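You operate a simulated robot arm through the tools that you are given. There is no shell and no other tool. Be economical: measure what you need, move in short steps, check, and stop when the job is done.

The job below is to be done with a simulated two-armed robot. You get a single attempt, and the scene is never put back.

Task
Hold the blue slat crate on the left end of the pine bench steady with one hand and put the green can marked "sage" from the left end of the pine bench in it with the other.

The check looks at the end state, three seconds after you hand in, the way a careful person would. Anything else that was tipped, shoved, dropped, spilled or broken makes it a failure.

Robot
Two 7-joint arms with two-finger parallel grippers on one trunk, on a base that drives. Base frame: it is fixed to the floor where the robot stands at the start and does not move with it; the origin is under the middle of the robot, x ahead of it, y to its left, z up; the surface under the hand at the start is at about z = 76. Units: cm, rad, N and s.
The left shoulder is at the start at [5.4, 15.7, 107.5], the right one opposite. Payload 3.91 kg a hand.
The tool frame of a hand sits at the grasp point between the pads (the TCP): z along the fingers, y along the line on which they close. The tips reach 3 cm beyond it. The gripper opens to 11 cm. The fingers are 2 cm wide and 1 cm thick; the gripper's body (4.8 by 11.2 cm) begins 5.5 cm behind the TCP.
Orientation is that of the tool frame in the base frame, as a unit quaternion [x, y, z, w]. With the fingers straight down and closing along the base's y, the tool's x points along the base's -x, its y along +y and its z along -z.

Tools
- The arms move only by the tool move_arm. It takes "left_increments", "right_increments" or both (then of equal length, played together; a hand with none holds still); each is text: rows parted by semicolons, each of 7 numbers parted by spaces: the shift along the tool's x, y, z in cm, then the turn, a rotation vector about the tool's x, y, z in rad, then the finger opening in cm, from 0 to 11. In form: x y z ax ay az hand; .... A call has 1 to 10 rows; each row shifts and turns the commanded pose from where the row before left it, along the tool's axes as they then stand. A row lasts 0.2 s, in which the tool goes at most 5 cm and 0.15 rad; a call with a longer step from one row to the next is refused whole, and so is a gripper value outside its range. Where a pose cannot be reached the arm comes as near as it can. A force on the tool above 40 N (or 10 N above the force at the start of the call, whichever is more), or a blocked arm, ends the call early, and 0.2 s more pass. The fingers move at their own pace (about 10.8 cm/s each) and stop on an object; they squeeze with about 43 N. The grip force told is the motor's: it shows also when the fingers shut on nothing. Time passes only in rows, and 0.2 s behind the last, so rows that do not move let the fingers close. It gives the time, the measured TCP pose, the force on the tool (base axes), the opening and the grip force at its end, in the units of the frame above (readings bear some noise), with the torque about the TCP (base axes, N m) and any sound that the robot's microphone picked up, and new pictures: "pictures" is both (left out), scene, wrist or none (wrist: the cameras of the hands that moved).
- Cameras (640 x 400 px; columns grow to the right, rows downward): "scene" is now at [11.26, 3.96, 131.13]; the picture's right is [0.40, -0.92, 0.01], its down [-0.44, -0.20, -0.87] and it looks along [0.80, 0.34, -0.49] (base axes); focal length 291 px, centre (320, 200). "left" rides on the left gripper at [7.3, -1.7, -10.3] in its tool frame; the picture's right is [0.23, 0.97, 0.00], its down [-0.76, 0.18, -0.62] and it looks along [-0.61, 0.14, 0.78] (tool axes); focal length 222 px, centre (320, 200). "right" rides on the right gripper at [7.2, 1.7, -10.3] in its tool frame; the picture's right is [-0.23, 0.97, 0.00], its down [-0.76, -0.18, -0.62] and it looks along [-0.61, -0.14, 0.78] (tool axes); focal length 222 px, centre (320, 200). There is no depth. A picture from a camera that has moved, and an enlarged one, comes with that camera's place and axes in the base frame and with its lens.
- raise_lower(by): slides the trunk up (or, below 0, down) by that many cm; the arms and the scene camera ride with it, the base frame stays. It gives what a move gives, with no picture.
- base_move(legs): drives the robot by 1 to 6 legs, each [ahead, left, turn to the left] in cm, cm and rad, along the robot's own axes; the way and the turn of a leg run together, so that a leg with both is an arc; at most 150 cm and 3.142 rad a leg. The arms and the cameras ride along, it lands a little off, and it stops where it bumps. It gives what a move gives, and a new picture of the scene camera.
- turn_head(pan, tilt): turns the head with the scene camera to pan (to the left, within 1.501 rad either way) and tilt (down, from -0.506 to 1.204), counted from straight ahead of the robot. It gives what a move gives, and a new picture of the scene camera.
- close_up(camera, box): a new picture of the part [left, top, right, bottom] of that camera's present view, enlarged. The clock stands still meanwhile.
- finish_job(): hands the job in; it is judged then, once.

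Go step by step. Nothing tells you exact positions but the pictures and the camera data: compare them with the known pose of the tool, close in by small moves and look again before you grip or let go. The budget is 120 turns and 260 pictures, counting those below and the enlarged ones. Unless the task says otherwise, let go and move clear before handing in, and close with one line.

The tools are called after ">>>" by a JSON object that holds its "fn" and its "kwargs". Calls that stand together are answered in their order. move_arm: Moves the arms, as the interface text tells. Its arguments: {"type":"object","properties":{"left_increments":{"type":"string"},"right_increments":{"type":"string"},"pictures":{"type":"string","enum":["both","scene","wrist","none"]}},"required":[]} The other tools are called the same way: raise_lower (by) slides the trunk up or down; base_move (legs) drives the base; turn_head (pan, tilt) turns the head that bears the scene camera; close_up (camera, box) takes an enlarged picture of a part of a camera's view; finish_job () hands the job in.

At the start:

```text
time: 0.0
left_eef_pos: [50.76, 61.75, 110.98]
left_tcp_rot: [0.009, 1.0, -0.002, 0.008]
left_contact_force: [-0.2, -0.4, -0.1]
left_ft_torque: [0.02, -0.01, 0.02]
left_finger_gap: 10.98
left_grip_force: 0.0
right_eef_pos: [72.03, -0.63, 114.17]
right_tcp_rot: [0.008, 1.0, -0.001, 0.008]
right_contact_force: [0.3, 0.0, -0.1]
right_ft_torque: [0.02, 0.01, 0.0]
right_finger_gap: 10.99
right_grip_force: 0.1
trunk travel left (down, up): [-51.9, 42.1]
robot x, y, heading: [-0.21, -0.05, -0.017]
head pan, tilt: [0.428, 0.522]
```

scene: 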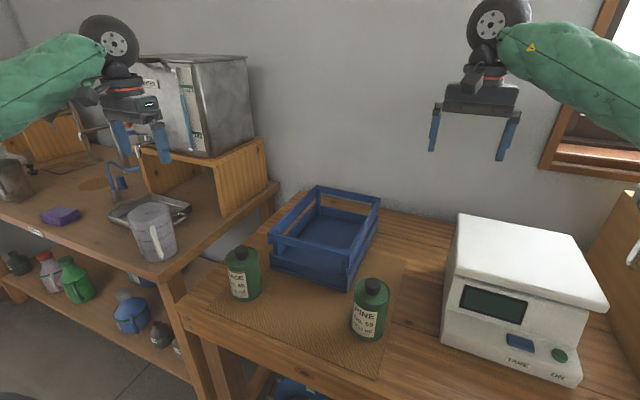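
right: 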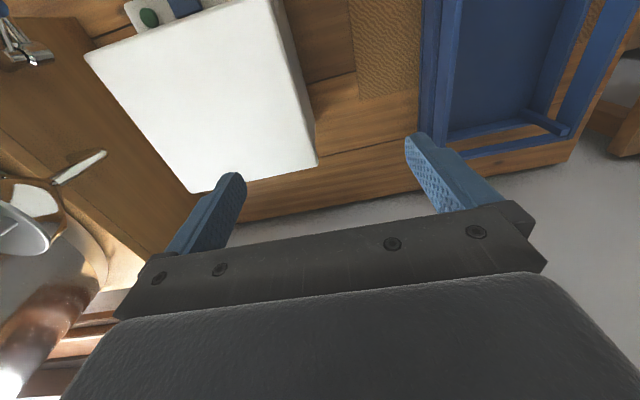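
left: 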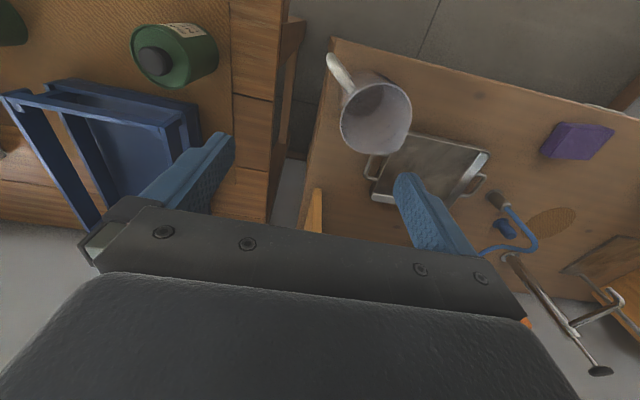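

I see two green cans in front of the blue crate on the pine bench; the left one seems to read "SAGE". I'll enlarge to confirm the labels and the crate.

>>> {"fn": "close_up", "kwargs": {"camera": "scene", "box": [200, 170, 420, 350]}}

>>> {"fn": "close_up", "kwargs": {"camera": "left", "box": [0, 0, 300, 240]}}

```text
2.22 times, centred on (310, 260) of scene
camera zoom: at [11.26, 3.96, 131.13], right [0.4, -0.92, 0.01], down [-0.44, -0.2, -0.87], along [0.8, 0.34, -0.49], focal length 647 px, centre (342, 67)
```

zoom: 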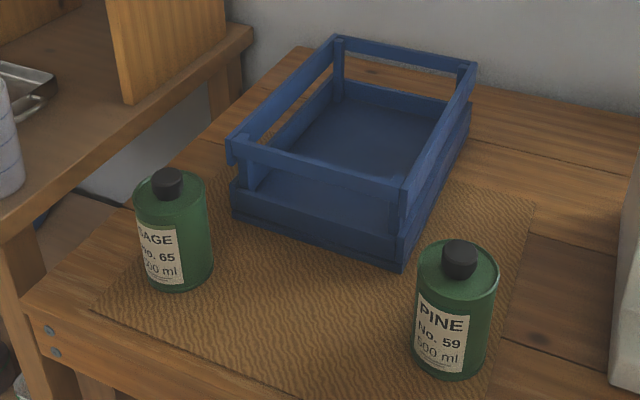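

```text
1.67 times, centred on (150, 120) of left
camera zoom: at [43.45, 60.34, 121.3], right [-0.21, 0.98, -0.01], down [0.75, 0.17, 0.63], along [0.62, 0.13, -0.77], focal length 370 px, centre (603, 333)
```

zoom: 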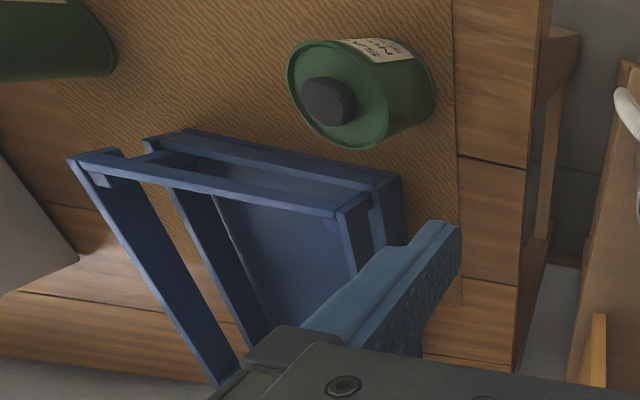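

The left can reads "SAGE" and I put it near (51.7, 40.7), top about z 90. The crate spans about x 62–90, y 18–39.5, with its rim near z 87.6. I'll bring the right hand over the crate's right rail and the left hand over the can.

>>> {"fn": "move_arm", "kwargs": {"left_increments": "-0.15 -3.5 1.2 0 0 0 11; -0.15 -3.5 1.2 0 0 0 11; -0.15 -3.5 1.2 0 0 0 11; -0.15 -3.5 1.2 0 0 0 11; -0.15 -3.5 1.2 0 0 0 11; -0.15 -3.5 1.2 0 0 0 11; 0 0 0 0 0 0 11", "right_increments": "0 3.15 2.2 0 0 0 11; 0 3.15 2.2 0 0 0 11; 0 3.15 2.2 0 0 0 11; 0 3.15 2.2 0 0 0 11; 0 3.15 2.2 0 0 0 11; 0 3.15 2.2 0 0 0 11; 0 0 0 0 0 0 11"}}

```text
time: 1.6
left_eef_pos: [53.02, 40.61, 103.13]
left_tcp_rot: [0.009, 1.0, -0.001, 0.001]
left_contact_force: [0.9, -0.3, 0.2]
left_ft_torque: [0.03, 0.04, 0.0]
left_finger_gap: 11.0
left_grip_force: 0.1
right_eef_pos: [73.55, 18.15, 99.6]
right_tcp_rot: [0.008, 1.0, -0.001, 0.001]
right_contact_force: [0.6, 0.9, -0.8]
right_ft_torque: [-0.01, -0.01, -0.03]
right_finger_gap: 10.98
right_grip_force: 0.3
trunk travel left (down, up): [-51.9, 42.1]
robot x, y, heading: [-0.6, -0.37, -0.023]
head pan, tilt: [0.428, 0.522]
camera scene: at [13.11, 3.68, 130.93], right [0.4, -0.92, 0.0], down [-0.46, -0.2, -0.87], along [0.8, 0.35, -0.5], focal length 291 px, centre (320, 200)
camera right: at [66.47, 19.92, 109.95], right [0.24, 0.97, 0.0], down [0.76, -0.19, 0.62], along [0.6, -0.15, -0.78], focal length 222 px, centre (320, 200)
camera left: at [45.8, 39.11, 113.55], right [-0.21, 0.98, 0.0], down [0.76, 0.16, 0.62], along [0.61, 0.13, -0.78], focal length 222 px, centre (320, 200)
```

scene: 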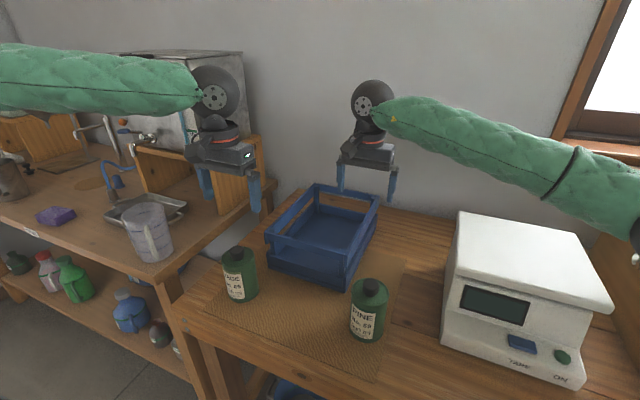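
right: 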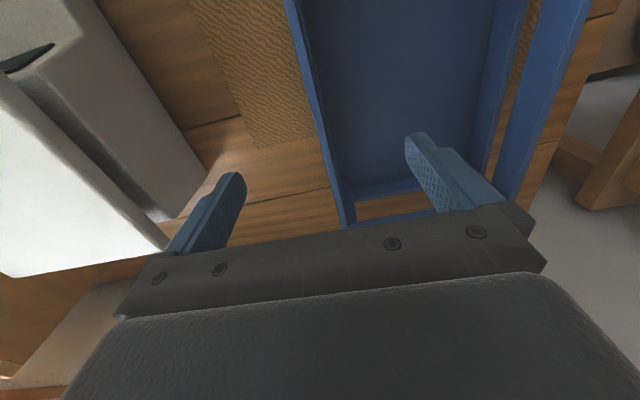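
left: 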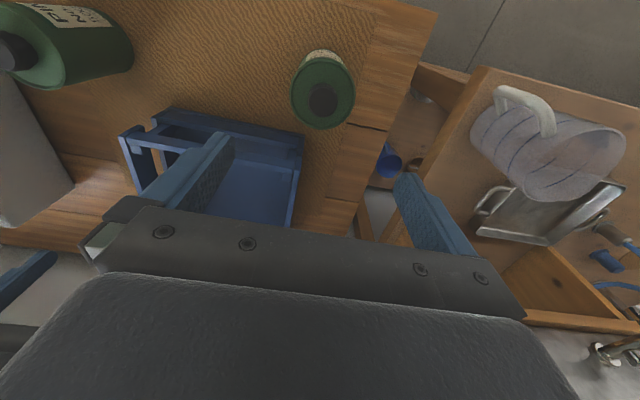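

The can checks out at (51.5, 40.7) from the wrist camera too. I'll look closer at the rail under the right hand before descending.

>>> {"fn": "close_up", "kwargs": {"camera": "right", "box": [200, 0, 500, 240]}}

>>> {"fn": "close_up", "kwargs": {"camera": "scene", "box": [180, 140, 420, 350]}}

```text
1.67 times, centred on (350, 120) of right
camera zoom: at [66.47, 19.92, 109.95], right [0.24, 0.97, 0.0], down [0.76, -0.19, 0.62], along [0.6, -0.15, -0.78], focal length 370 px, centre (270, 333)
```

zoom: 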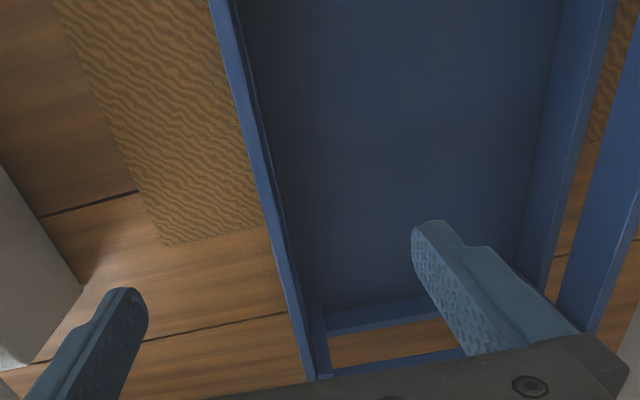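

```text
1.90 times, centred on (300, 245) of scene
camera zoom: at [13.11, 3.68, 130.93], right [0.4, -0.92, 0.0], down [-0.46, -0.2, -0.87], along [0.8, 0.35, -0.5], focal length 555 px, centre (358, 114)
```

zoom: 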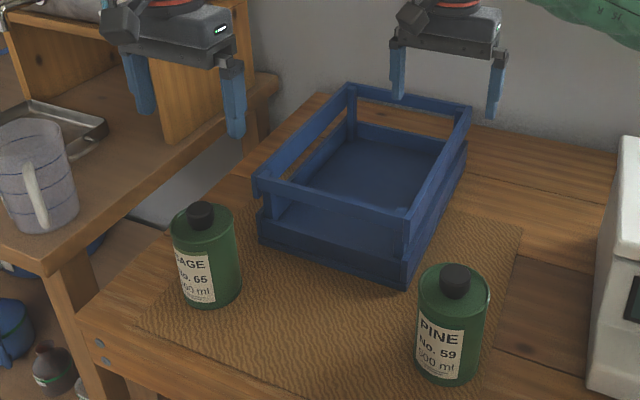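

The right rail's centre runs at y≈18.0, about 1 cm thick, and the right hand is centred on it. I'll lower the right hand onto the rail with open fingers, and the left hand to just above the can.

>>> {"fn": "move_arm", "kwargs": {"left_increments": "0.75 0 2 0 0 0 11; 0.75 0 2 0 0 0 11; 0 0 2 0 0 0 11; 0 0 1.5 0 0 0 11; 0 0 1 0 0 0 11; 0 0 0 0 0 0 11; 0 0 0 0 0 0 11", "right_increments": "1.25 -0.15 2.5 0 0 0 11; 1.25 0 2.5 0 0 0 11; 0 0 2.5 0 0 0 11; 0 0 2.5 0 0 0 11; 0 0 2 0 0 0 11; 0 0 1.6 0 0 0 11; 0 0 0 0 0 0 11"}}

```text
time: 3.2
left_eef_pos: [51.37, 40.6, 94.62]
left_tcp_rot: [0.01, 1.0, 0.0, 0.0]
left_contact_force: [0.2, 0.5, 0.5]
left_ft_torque: [0.04, 0.0, 0.01]
left_finger_gap: 11.01
left_grip_force: 0.0
right_eef_pos: [71.35, 17.8, 86.26]
right_tcp_rot: [0.008, 1.0, -0.001, 0.0]
right_contact_force: [0.9, 1.1, -0.3]
right_ft_torque: [-0.02, 0.0, 0.0]
right_finger_gap: 11.0
right_grip_force: 0.1
trunk travel left (down, up): [-51.9, 42.1]
robot x, y, heading: [-0.23, -0.25, -0.021]
head pan, tilt: [0.428, 0.522]
camera scene: at [13.17, 3.66, 130.93], right [0.4, -0.92, 0.0], down [-0.46, -0.2, -0.87], along [0.8, 0.35, -0.5], focal length 291 px, centre (320, 200)
camera right: at [64.38, 19.46, 96.47], right [0.24, 0.97, 0.0], down [0.76, -0.19, 0.62], along [0.6, -0.15, -0.78], focal length 222 px, centre (320, 200)
camera left: at [44.26, 39.08, 105.08], right [-0.21, 0.98, 0.0], down [0.76, 0.16, 0.62], along [0.61, 0.13, -0.78], focal length 222 px, centre (320, 200)
```

scene: 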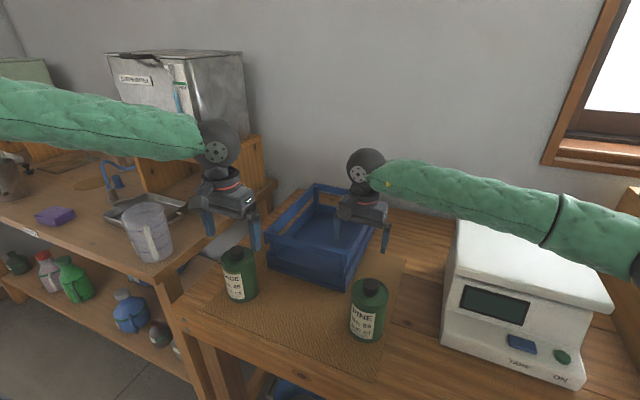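
right: 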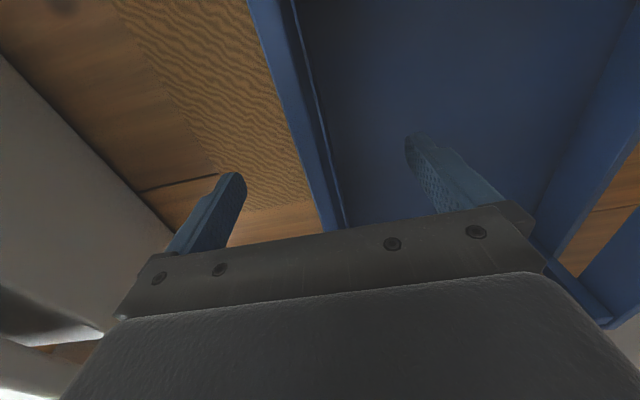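
left: 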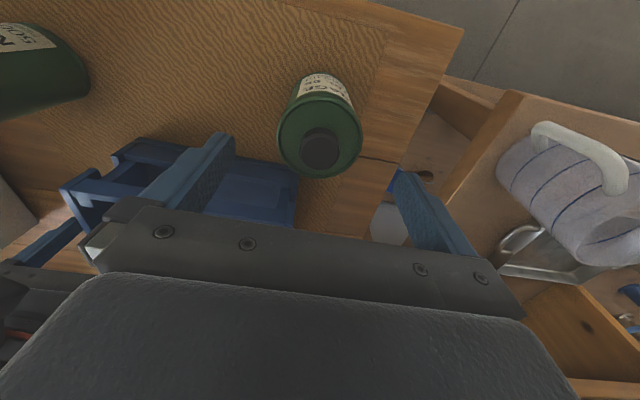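

Both hands are aligned: the rail at y≈18.0 sits between the right fingers, and the can is centred under the left hand. I'll close the right gripper gently on the rail and lower the left fingers around the can.

>>> {"fn": "move_arm", "kwargs": {"left_increments": "0 0 1.5 0 0 0 11; 0 0 1.5 0 0 0 11; 0 0 1.5 0 0 0 11; 0 0 1.5 0 0 0 11; 0 0 1.3 0 0 0 11; 0 0 1.2 0 0 0 11; 0 0 0 0 0 0 11; 0 0 0 0 0 0 11", "right_increments": "0 0.2 0.3 0 0 0 9; 0 0 0 0 0 0 7; 0 0 0 0 0 0 5; 0 0 0 0 0 0 3.5; 0 0 0 0 0 0 2.5; 0 0 0 0 0 0 1.5; 0 0 0 0 0 0 0.5; 0 0 0 0 0 0 0"}}

```text
time: 5.0
left_eef_pos: [51.35, 40.61, 86.06]
left_tcp_rot: [0.009, 1.0, 0.0, 0.001]
left_contact_force: [-0.4, 1.0, 0.3]
left_ft_torque: [0.02, 0.0, 0.02]
left_finger_gap: 11.0
left_grip_force: 0.0
right_eef_pos: [71.49, 18.1, 85.61]
right_tcp_rot: [0.009, 1.0, 0.0, 0.0]
right_contact_force: [-1.6, 1.0, -0.1]
right_ft_torque: [0.09, 0.24, 0.34]
right_finger_gap: 0.9
right_grip_force: 43.0
trunk travel left (down, up): [-51.9, 42.1]
robot x, y, heading: [-0.57, -0.21, -0.014]
head pan, tilt: [0.428, 0.522]
camera scene: at [13.17, 3.66, 130.93], right [0.4, -0.92, 0.0], down [-0.46, -0.2, -0.87], along [0.8, 0.35, -0.5], focal length 291 px, centre (320, 200)
camera right: at [64.37, 19.77, 96.12], right [0.24, 0.97, 0.0], down [0.76, -0.19, 0.62], along [0.6, -0.15, -0.78], focal length 222 px, centre (320, 200)
camera left: at [44.25, 39.04, 96.52], right [-0.21, 0.98, 0.0], down [0.76, 0.16, 0.62], along [0.61, 0.13, -0.78], focal length 222 px, centre (320, 200)
```

scene: 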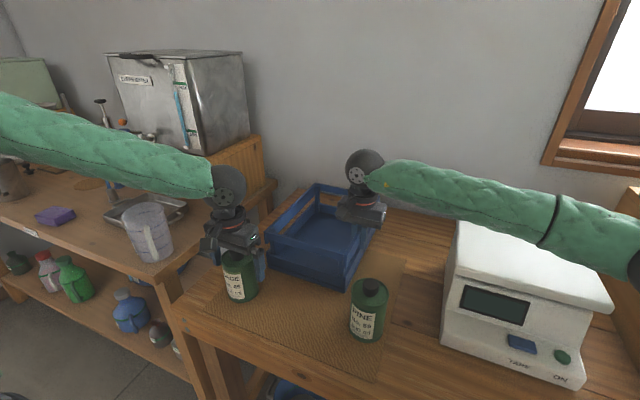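
right: 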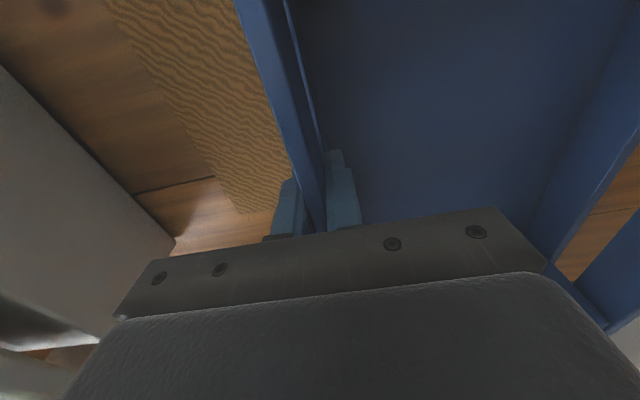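
left: 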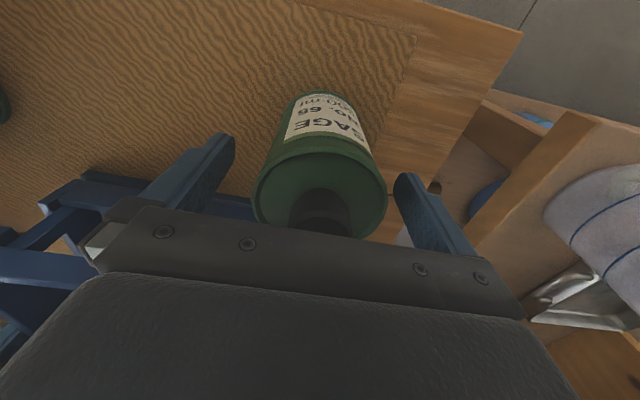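

The right hand now grips the rail (0.9 cm thick) and the left fingers straddle the can. I'll close the left gripper on the can.

>>> {"fn": "move_arm", "kwargs": {"left_increments": "0 0 0 0 0 0 10; 0 0 0 0 0 0 9; 0 0 0 0 0 0 8.3; 0 0 0 0 0 0 7.6; 0 0 0 0 0 0 7; 0 0 0 0 0 0 5; 0 0 0 0 0 0 5", "pictures": "wrist"}}

```text
time: 6.6
left_eef_pos: [51.29, 40.49, 86.1]
left_tcp_rot: [0.009, 1.0, 0.001, 0.0]
left_contact_force: [1.2, 1.1, 2.6]
left_ft_torque: [0.26, -0.03, -0.05]
left_finger_gap: 7.33
left_grip_force: 43.6
right_eef_pos: [71.43, 18.0, 85.75]
right_tcp_rot: [0.009, 1.0, 0.0, 0.0]
right_contact_force: [-1.4, 1.5, 0.2]
right_ft_torque: [0.11, 0.35, 0.28]
right_finger_gap: 0.89
right_grip_force: 43.3
trunk travel left (down, up): [-51.9, 42.1]
robot x, y, heading: [-0.25, -0.01, -0.018]
head pan, tilt: [0.428, 0.522]
camera left: at [44.25, 39.04, 96.54], right [-0.21, 0.98, 0.0], down [0.76, 0.16, 0.62], along [0.61, 0.13, -0.78], focal length 222 px, centre (320, 200)
```

left: 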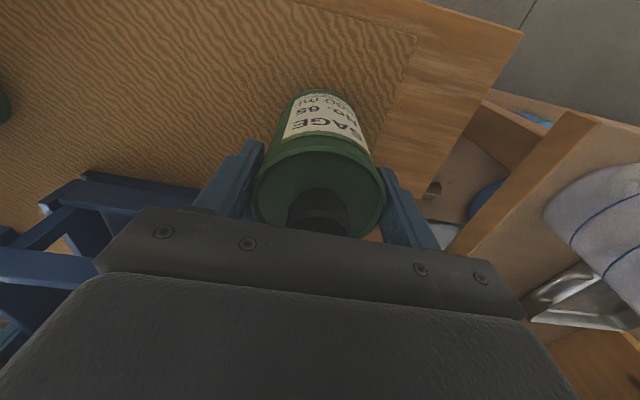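

The can is held at 7.33 cm. I'll lift it straight up to clear the crate rim.

>>> {"fn": "move_arm", "kwargs": {"left_increments": "0 0 -1 0 0 0 5; 0 0 -2 0 0 0 5; 0 0 -2.5 0 0 0 5; 0 0 -2.5 0 0 0 5; 0 0 -2.5 0 0 0 5; 0 0 -2.5 0 0 0 5; 0 0 -2 0 0 0 5; 0 0 -1 0 0 0 5; 0 0 0 0 0 0 5"}}

```text
time: 8.6
left_eef_pos: [51.39, 40.6, 102.17]
left_tcp_rot: [0.01, 1.0, 0.0, 0.0]
left_contact_force: [0.7, 0.4, -5.6]
left_ft_torque: [-0.02, 0.04, 0.01]
left_finger_gap: 7.29
left_grip_force: 42.6
right_eef_pos: [71.56, 18.09, 85.78]
right_tcp_rot: [0.009, 1.0, 0.0, -0.001]
right_contact_force: [1.3, -0.8, 4.1]
right_ft_torque: [0.19, -0.16, 0.23]
right_finger_gap: 0.88
right_grip_force: 43.2
trunk travel left (down, up): [-51.9, 42.1]
robot x, y, heading: [-0.45, -0.14, -0.02]
head pan, tilt: [0.428, 0.522]
camera scene: at [13.18, 3.66, 130.93], right [0.4, -0.92, 0.0], down [-0.46, -0.2, -0.87], along [0.8, 0.35, -0.5], focal length 291 px, centre (320, 200)
camera left: at [44.27, 39.11, 112.69], right [-0.21, 0.98, 0.0], down [0.76, 0.16, 0.62], along [0.61, 0.13, -0.78], focal length 222 px, centre (320, 200)
```

scene: 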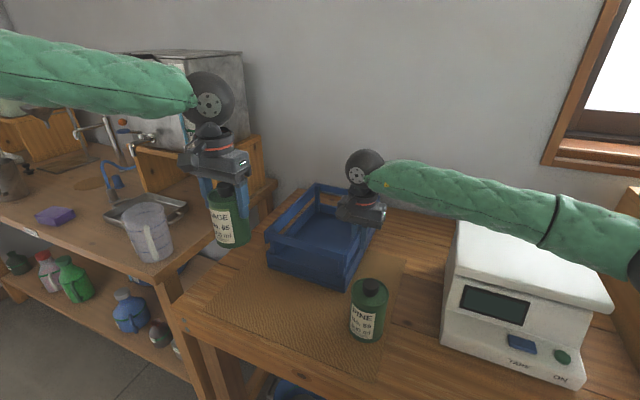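
left: 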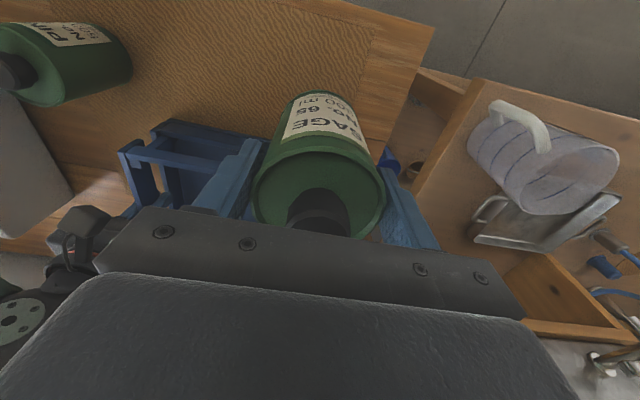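

The can hangs with its base near z 92, clear of the rim. I'll carry it forward along y≈37, away from the right hand, then in over the crate.

>>> {"fn": "move_arm", "kwargs": {"left_increments": "-2 -0.3 0 0 0 0 5; -3.3 -0.4 0 0 0 0 5; -3.6 -0.5 0 0 0 0 5; -3.6 -0.5 0 0 0 0 5; -3.6 -0.5 0 0 0 0 5; -3.6 -0.5 0 0 0 0 5; -3.6 -0.8 0 0 0 0 5; -3 -1 0 0 0 0 5; -1.5 -1 0 0 0 0 5; 0 0 0 0 0 0 5"}}

```text
time: 10.8
left_eef_pos: [79.04, 34.67, 102.02]
left_tcp_rot: [0.009, 1.0, 0.0, 0.0]
left_contact_force: [-0.4, -0.3, -5.8]
left_ft_torque: [-0.01, 0.02, -0.01]
left_finger_gap: 7.35
left_grip_force: 43.1
right_eef_pos: [71.44, 18.13, 85.7]
right_tcp_rot: [0.009, 1.0, 0.0, 0.0]
right_contact_force: [-1.4, 0.8, 5.6]
right_ft_torque: [-0.16, -0.17, 0.16]
right_finger_gap: 0.89
right_grip_force: 43.1
trunk travel left (down, up): [-51.9, 42.1]
robot x, y, heading: [-0.7, -0.16, -0.013]
head pan, tilt: [0.428, 0.522]
camera scene: at [13.19, 3.66, 130.93], right [0.4, -0.92, 0.0], down [-0.46, -0.2, -0.87], along [0.8, 0.35, -0.5], focal length 291 px, centre (320, 200)
camera left: at [71.88, 33.2, 112.48], right [-0.21, 0.98, 0.0], down [0.77, 0.16, 0.62], along [0.61, 0.13, -0.78], focal length 222 px, centre (320, 200)
```

scene: 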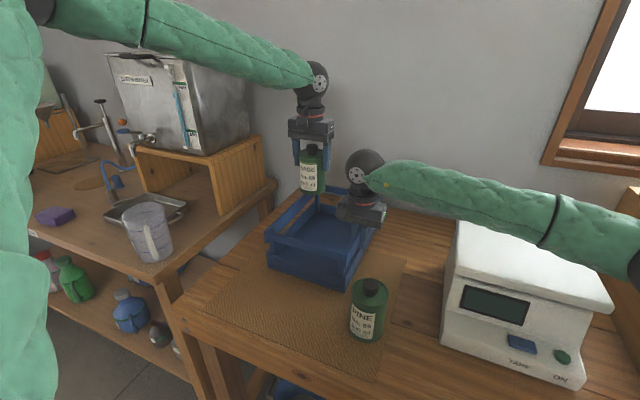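
left: 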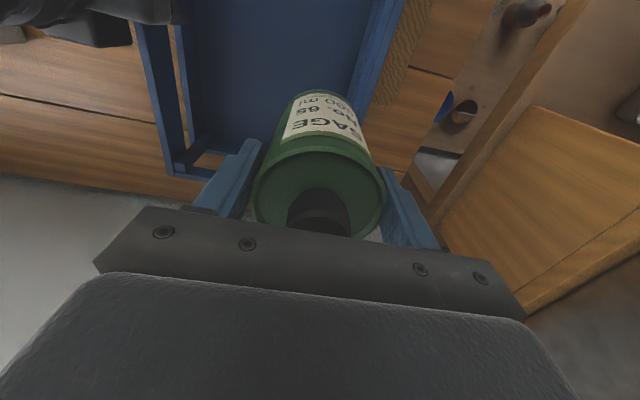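

Interior spans about y 18.6–38.3, with the far end near x 90. I'll shift to y≈31 and lower partway, then look.

>>> {"fn": "move_arm", "kwargs": {"left_increments": "0 -1.8 0 0 0 0 5; 0 -1.8 0 0 0 0 5; 0 0 1.5 0 0 0 5; 0 0 2 0 0 0 5; 0 0 2 0 0 0 5; 0 0 2 0 0 0 5; 0 0 2 0 0 0 5; 0 0 1.5 0 0 0 5; 0 0 0 0 0 0 5"}}

```text
time: 12.8
left_eef_pos: [79.05, 30.91, 91.21]
left_tcp_rot: [0.008, 1.0, 0.0, -0.001]
left_contact_force: [-0.5, 0.1, -5.3]
left_ft_torque: [0.01, 0.06, 0.01]
left_finger_gap: 7.33
left_grip_force: 42.7
right_eef_pos: [71.47, 18.11, 85.69]
right_tcp_rot: [0.009, 1.0, -0.001, 0.0]
right_contact_force: [-1.6, -0.3, 5.0]
right_ft_torque: [-0.02, -0.13, 0.25]
right_finger_gap: 0.87
right_grip_force: 43.0
trunk travel left (down, up): [-51.9, 42.1]
robot x, y, heading: [-0.21, -0.24, -0.021]
head pan, tilt: [0.428, 0.522]
camera scene: at [13.19, 3.64, 130.93], right [0.4, -0.92, 0.0], down [-0.46, -0.2, -0.87], along [0.8, 0.35, -0.5], focal length 291 px, centre (320, 200)
camera left: at [71.99, 29.35, 101.7], right [-0.21, 0.98, 0.0], down [0.77, 0.16, 0.62], along [0.61, 0.13, -0.78], focal length 222 px, centre (320, 200)
```

scene: 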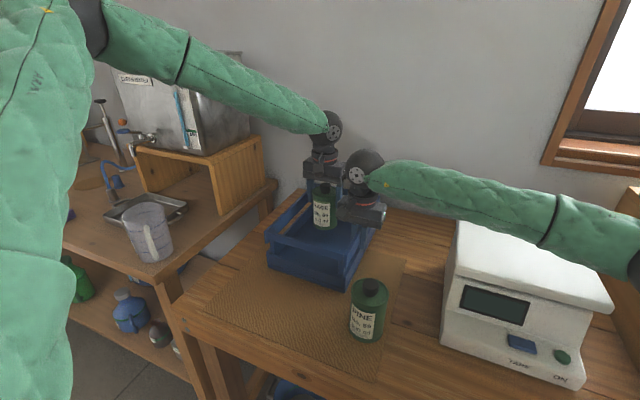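
left: 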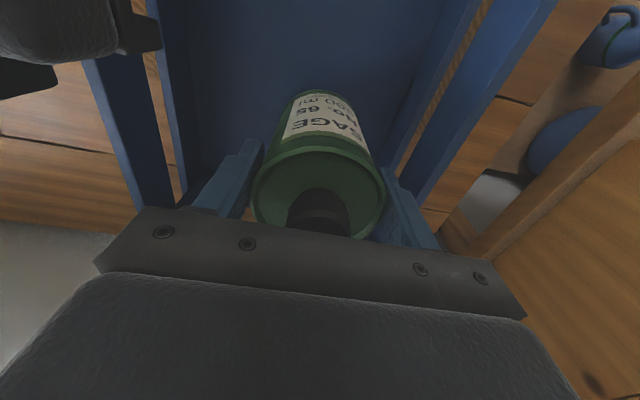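

The can is inside the rim with room on both sides. I'll lower it in fine steps and watch the force for the floor.

>>> {"fn": "move_arm", "kwargs": {"left_increments": "0 0 1 0 0 0 5; 0 0 1 0 0 0 5; 0 0 0.7 0 0 0 5; 0 0 0.5 0 0 0 5; 0 0 0.3 0 0 0 5; 0 0 0 0 0 0 5", "pictures": "none"}}

```text
time: 14.2
left_eef_pos: [78.95, 30.89, 87.57]
left_tcp_rot: [0.009, 1.0, 0.0, 0.0]
left_contact_force: [0.1, 0.6, -6.2]
left_ft_torque: [0.01, 0.06, -0.02]
left_finger_gap: 7.36
left_grip_force: 42.7
right_eef_pos: [71.52, 18.07, 85.8]
right_tcp_rot: [0.008, 1.0, -0.001, 0.0]
right_contact_force: [-0.6, 0.2, 6.3]
right_ft_torque: [0.04, -0.02, 0.2]
right_finger_gap: 0.91
right_grip_force: 43.1
trunk travel left (down, up): [-51.9, 42.1]
robot x, y, heading: [-0.52, -0.47, -0.016]
head pan, tilt: [0.428, 0.522]
```

>>> {"fn": "move_arm", "kwargs": {"left_increments": "0 0 0.25 0 0 0 5; 0 0 0.25 0 0 0 5; 0 0 0 0 0 0 5", "pictures": "none"}}

```text
time: 15.0
left_eef_pos: [78.91, 30.98, 87.27]
left_tcp_rot: [0.01, 1.0, 0.0, 0.0]
left_contact_force: [-9.0, 0.7, 25.2]
left_ft_torque: [0.39, 0.68, -0.02]
left_finger_gap: 7.33
left_grip_force: 42.8
right_eef_pos: [71.53, 17.9, 85.67]
right_tcp_rot: [0.01, 1.0, 0.0, 0.0]
right_contact_force: [11.5, 5.5, -1.7]
right_ft_torque: [0.2, 1.25, -0.2]
right_finger_gap: 0.89
right_grip_force: 42.7
trunk travel left (down, up): [-51.9, 42.1]
robot x, y, heading: [-0.34, -0.37, -0.02]
head pan, tilt: [0.428, 0.522]
```

The force turned to +25 N, so the can now stands on the crate floor. I'll ease off slightly and open the left fingers gently.

>>> {"fn": "move_arm", "kwargs": {"left_increments": "0 0 -0.18 0 0 0 5; 0 0 0 0 0 0 7.4; 0 0 0 0 0 0 8; 0 0 0 0 0 0 9; 0 0 0 0 0 0 10; 0 0 0 0 0 0 10"}}

```text
time: 16.4
left_eef_pos: [78.98, 30.94, 87.21]
left_tcp_rot: [0.009, 1.0, 0.001, 0.001]
left_contact_force: [0.5, -0.1, -0.1]
left_ft_torque: [0.02, 0.01, -0.02]
left_finger_gap: 10.01
left_grip_force: 0.0
right_eef_pos: [71.41, 18.1, 85.82]
right_tcp_rot: [0.008, 1.0, 0.0, 0.0]
right_contact_force: [-3.3, -4.0, -0.5]
right_ft_torque: [-0.04, 0.09, 0.17]
right_finger_gap: 0.86
right_grip_force: 43.2
trunk travel left (down, up): [-51.9, 42.1]
robot x, y, heading: [-0.04, 0.12, -0.016]
head pan, tilt: [0.428, 0.522]
camera scene: at [13.17, 3.61, 130.93], right [0.4, -0.92, 0.0], down [-0.46, -0.2, -0.87], along [0.8, 0.35, -0.5], focal length 291 px, centre (320, 200)
camera left: at [71.77, 29.55, 97.69], right [-0.21, 0.98, 0.0], down [0.76, 0.16, 0.62], along [0.61, 0.13, -0.78], focal length 222 px, centre (320, 200)
```

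scene: 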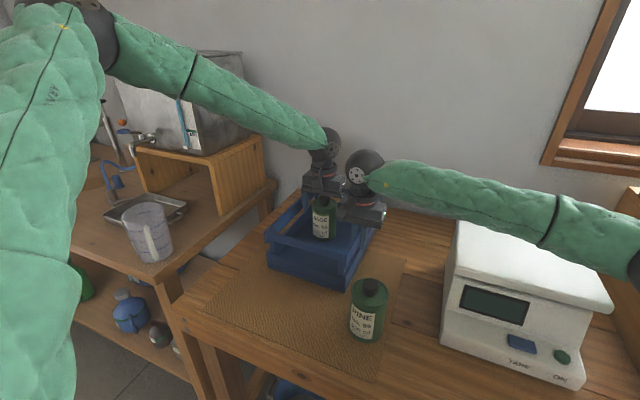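
left: 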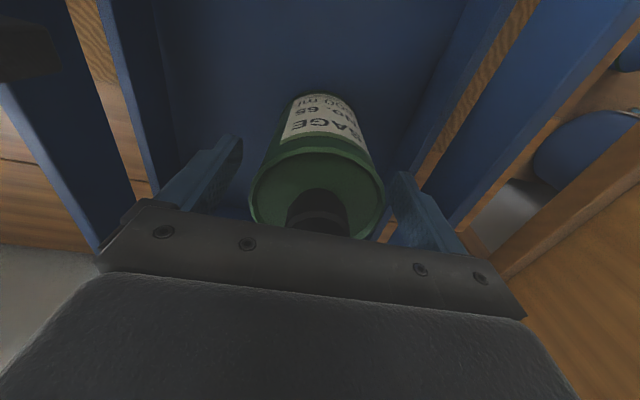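

The can stands upright, released inside the crate. I'll raise the left hand straight up with the crate still held.

>>> {"fn": "move_arm", "kwargs": {"left_increments": "0 0 -1 0 0 0 10.5; 0 0 -1.5 0 0 0 10.5; 0 0 -2 0 0 0 10.5; 0 0 -2.5 0 0 0 10.5; 0 0 -3 0 0 0 10.5; 0 0 -3 0 0 0 10.5; 0 0 -3 0 0 0 10.5; 0 0 -2 0 0 0 10.5; 0 0 0 0 0 0 10.5"}}

```text
time: 18.4
left_eef_pos: [79.07, 31.06, 105.28]
left_tcp_rot: [0.009, 1.0, 0.0, -0.001]
left_contact_force: [0.6, 0.1, -0.5]
left_ft_torque: [0.0, 0.01, 0.02]
left_finger_gap: 10.51
left_grip_force: 0.1
right_eef_pos: [71.49, 17.99, 85.79]
right_tcp_rot: [0.009, 1.0, 0.0, 0.0]
right_contact_force: [-0.8, -2.8, -0.2]
right_ft_torque: [-0.03, -0.16, 0.09]
right_finger_gap: 0.89
right_grip_force: 42.8
trunk travel left (down, up): [-51.9, 42.1]
robot x, y, heading: [-0.39, 0.05, -0.012]
head pan, tilt: [0.428, 0.522]
camera scene: at [13.19, 3.62, 130.93], right [0.4, -0.92, 0.0], down [-0.46, -0.2, -0.87], along [0.8, 0.35, -0.5], focal length 291 px, centre (320, 200)
camera left: at [71.86, 29.55, 115.73], right [-0.21, 0.98, 0.0], down [0.77, 0.16, 0.62], along [0.61, 0.13, -0.78], focal length 222 px, centre (320, 200)
```

scene: 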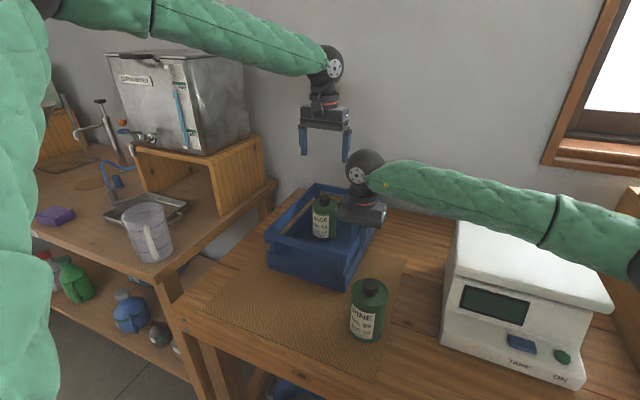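
left: 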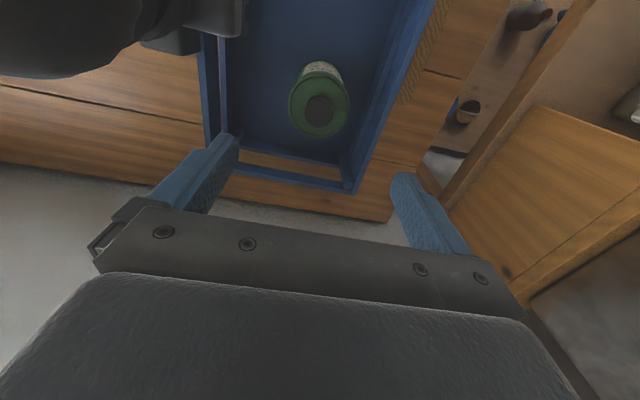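

The can stands upright in the crate. I'll move the left hand aside while the right hand releases the rail, then raise the right hand.

>>> {"fn": "move_arm", "kwargs": {"left_increments": "0 2 0 0 0 0 10.5; 0 2 0 0 0 0 10.5; 0 2 0 0 0 0 10.5; 0 2 0 0 0 0 10.5; 0 2 0 0 0 0 10.5; 0 0 0 0 0 0 10.5; 0 0 0 0 0 0 10.5; 0 0 0 0 0 0 10.5; 0 0 0 0 0 0 10.5; 0 0 0 0 0 0 10.5", "right_increments": "0 0 0 0 0 0 1.2; 0 0 0 0 0 0 2; 0 0 0 0 0 0 3.5; 0 0 0 0 0 0 5; 0 0 -1 0 0 0 5; 0 0 -2 0 0 0 5; 0 0 -3 0 0 0 5; 0 0 -3 0 0 0 5; 0 0 -3 0 0 0 5; 0 0 -3 0 0 0 5"}}

```text
time: 20.6
left_eef_pos: [79.15, 40.88, 105.37]
left_tcp_rot: [0.009, 1.0, -0.001, 0.0]
left_contact_force: [0.3, -0.4, 0.0]
left_ft_torque: [-0.02, -0.01, 0.0]
left_finger_gap: 10.52
left_grip_force: 0.1
right_eef_pos: [71.38, 18.16, 100.97]
right_tcp_rot: [0.009, 1.0, 0.0, 0.001]
right_contact_force: [-0.3, -0.5, -0.2]
right_ft_torque: [-0.02, -0.02, 0.03]
right_finger_gap: 5.01
right_grip_force: 0.0
trunk travel left (down, up): [-51.9, 42.1]
robot x, y, heading: [-0.45, 0.08, -0.021]
head pan, tilt: [0.428, 0.522]
camera scene: at [13.13, 3.66, 130.93], right [0.4, -0.92, 0.0], down [-0.46, -0.2, -0.87], along [0.8, 0.35, -0.5], focal length 291 px, centre (320, 200)
camera right: at [64.24, 19.9, 111.4], right [0.24, 0.97, 0.0], down [0.76, -0.19, 0.62], along [0.61, -0.15, -0.78], focal length 222 px, centre (320, 200)
camera left: at [72.07, 39.4, 115.71], right [-0.21, 0.98, 0.0], down [0.76, 0.16, 0.62], along [0.61, 0.13, -0.78], focal length 222 px, centre (320, 200)
```

scene: 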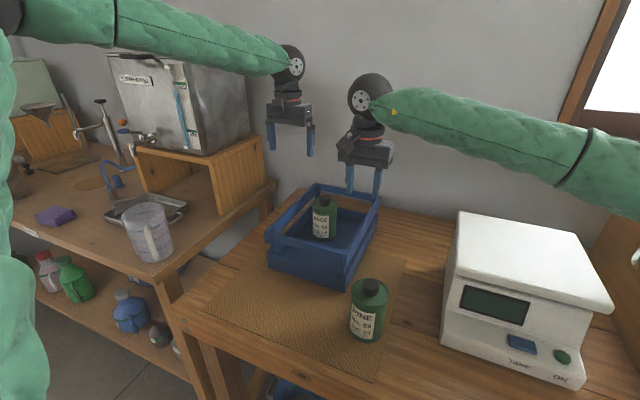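
right: 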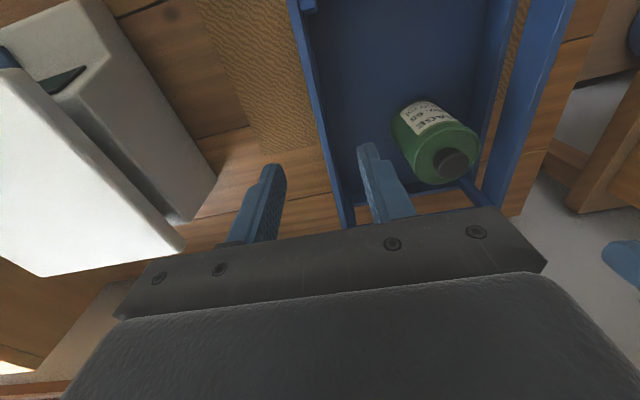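
left: 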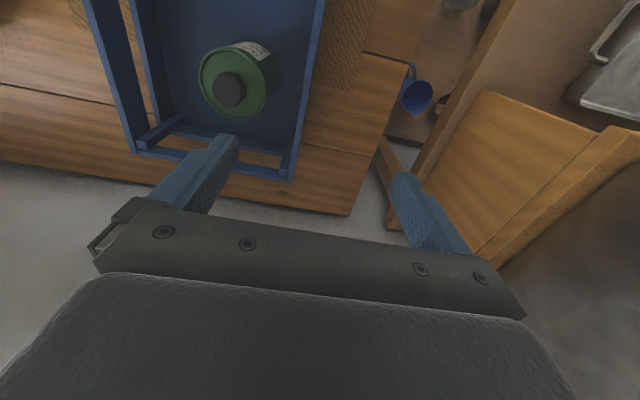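

The "sage" can stands upright in the crate. The crate hasn't moved, both hands are clear and nothing else has been disturbed, so I'm handing in.

>>> {"fn": "finish_job", "kwargs": {}}

```text
The job is handed in.
```

The green "sage" can is standing upright in the blue slat crate; the right hand held the crate's right rail while the left hand put the can in, and both hands have let go and moved clear.
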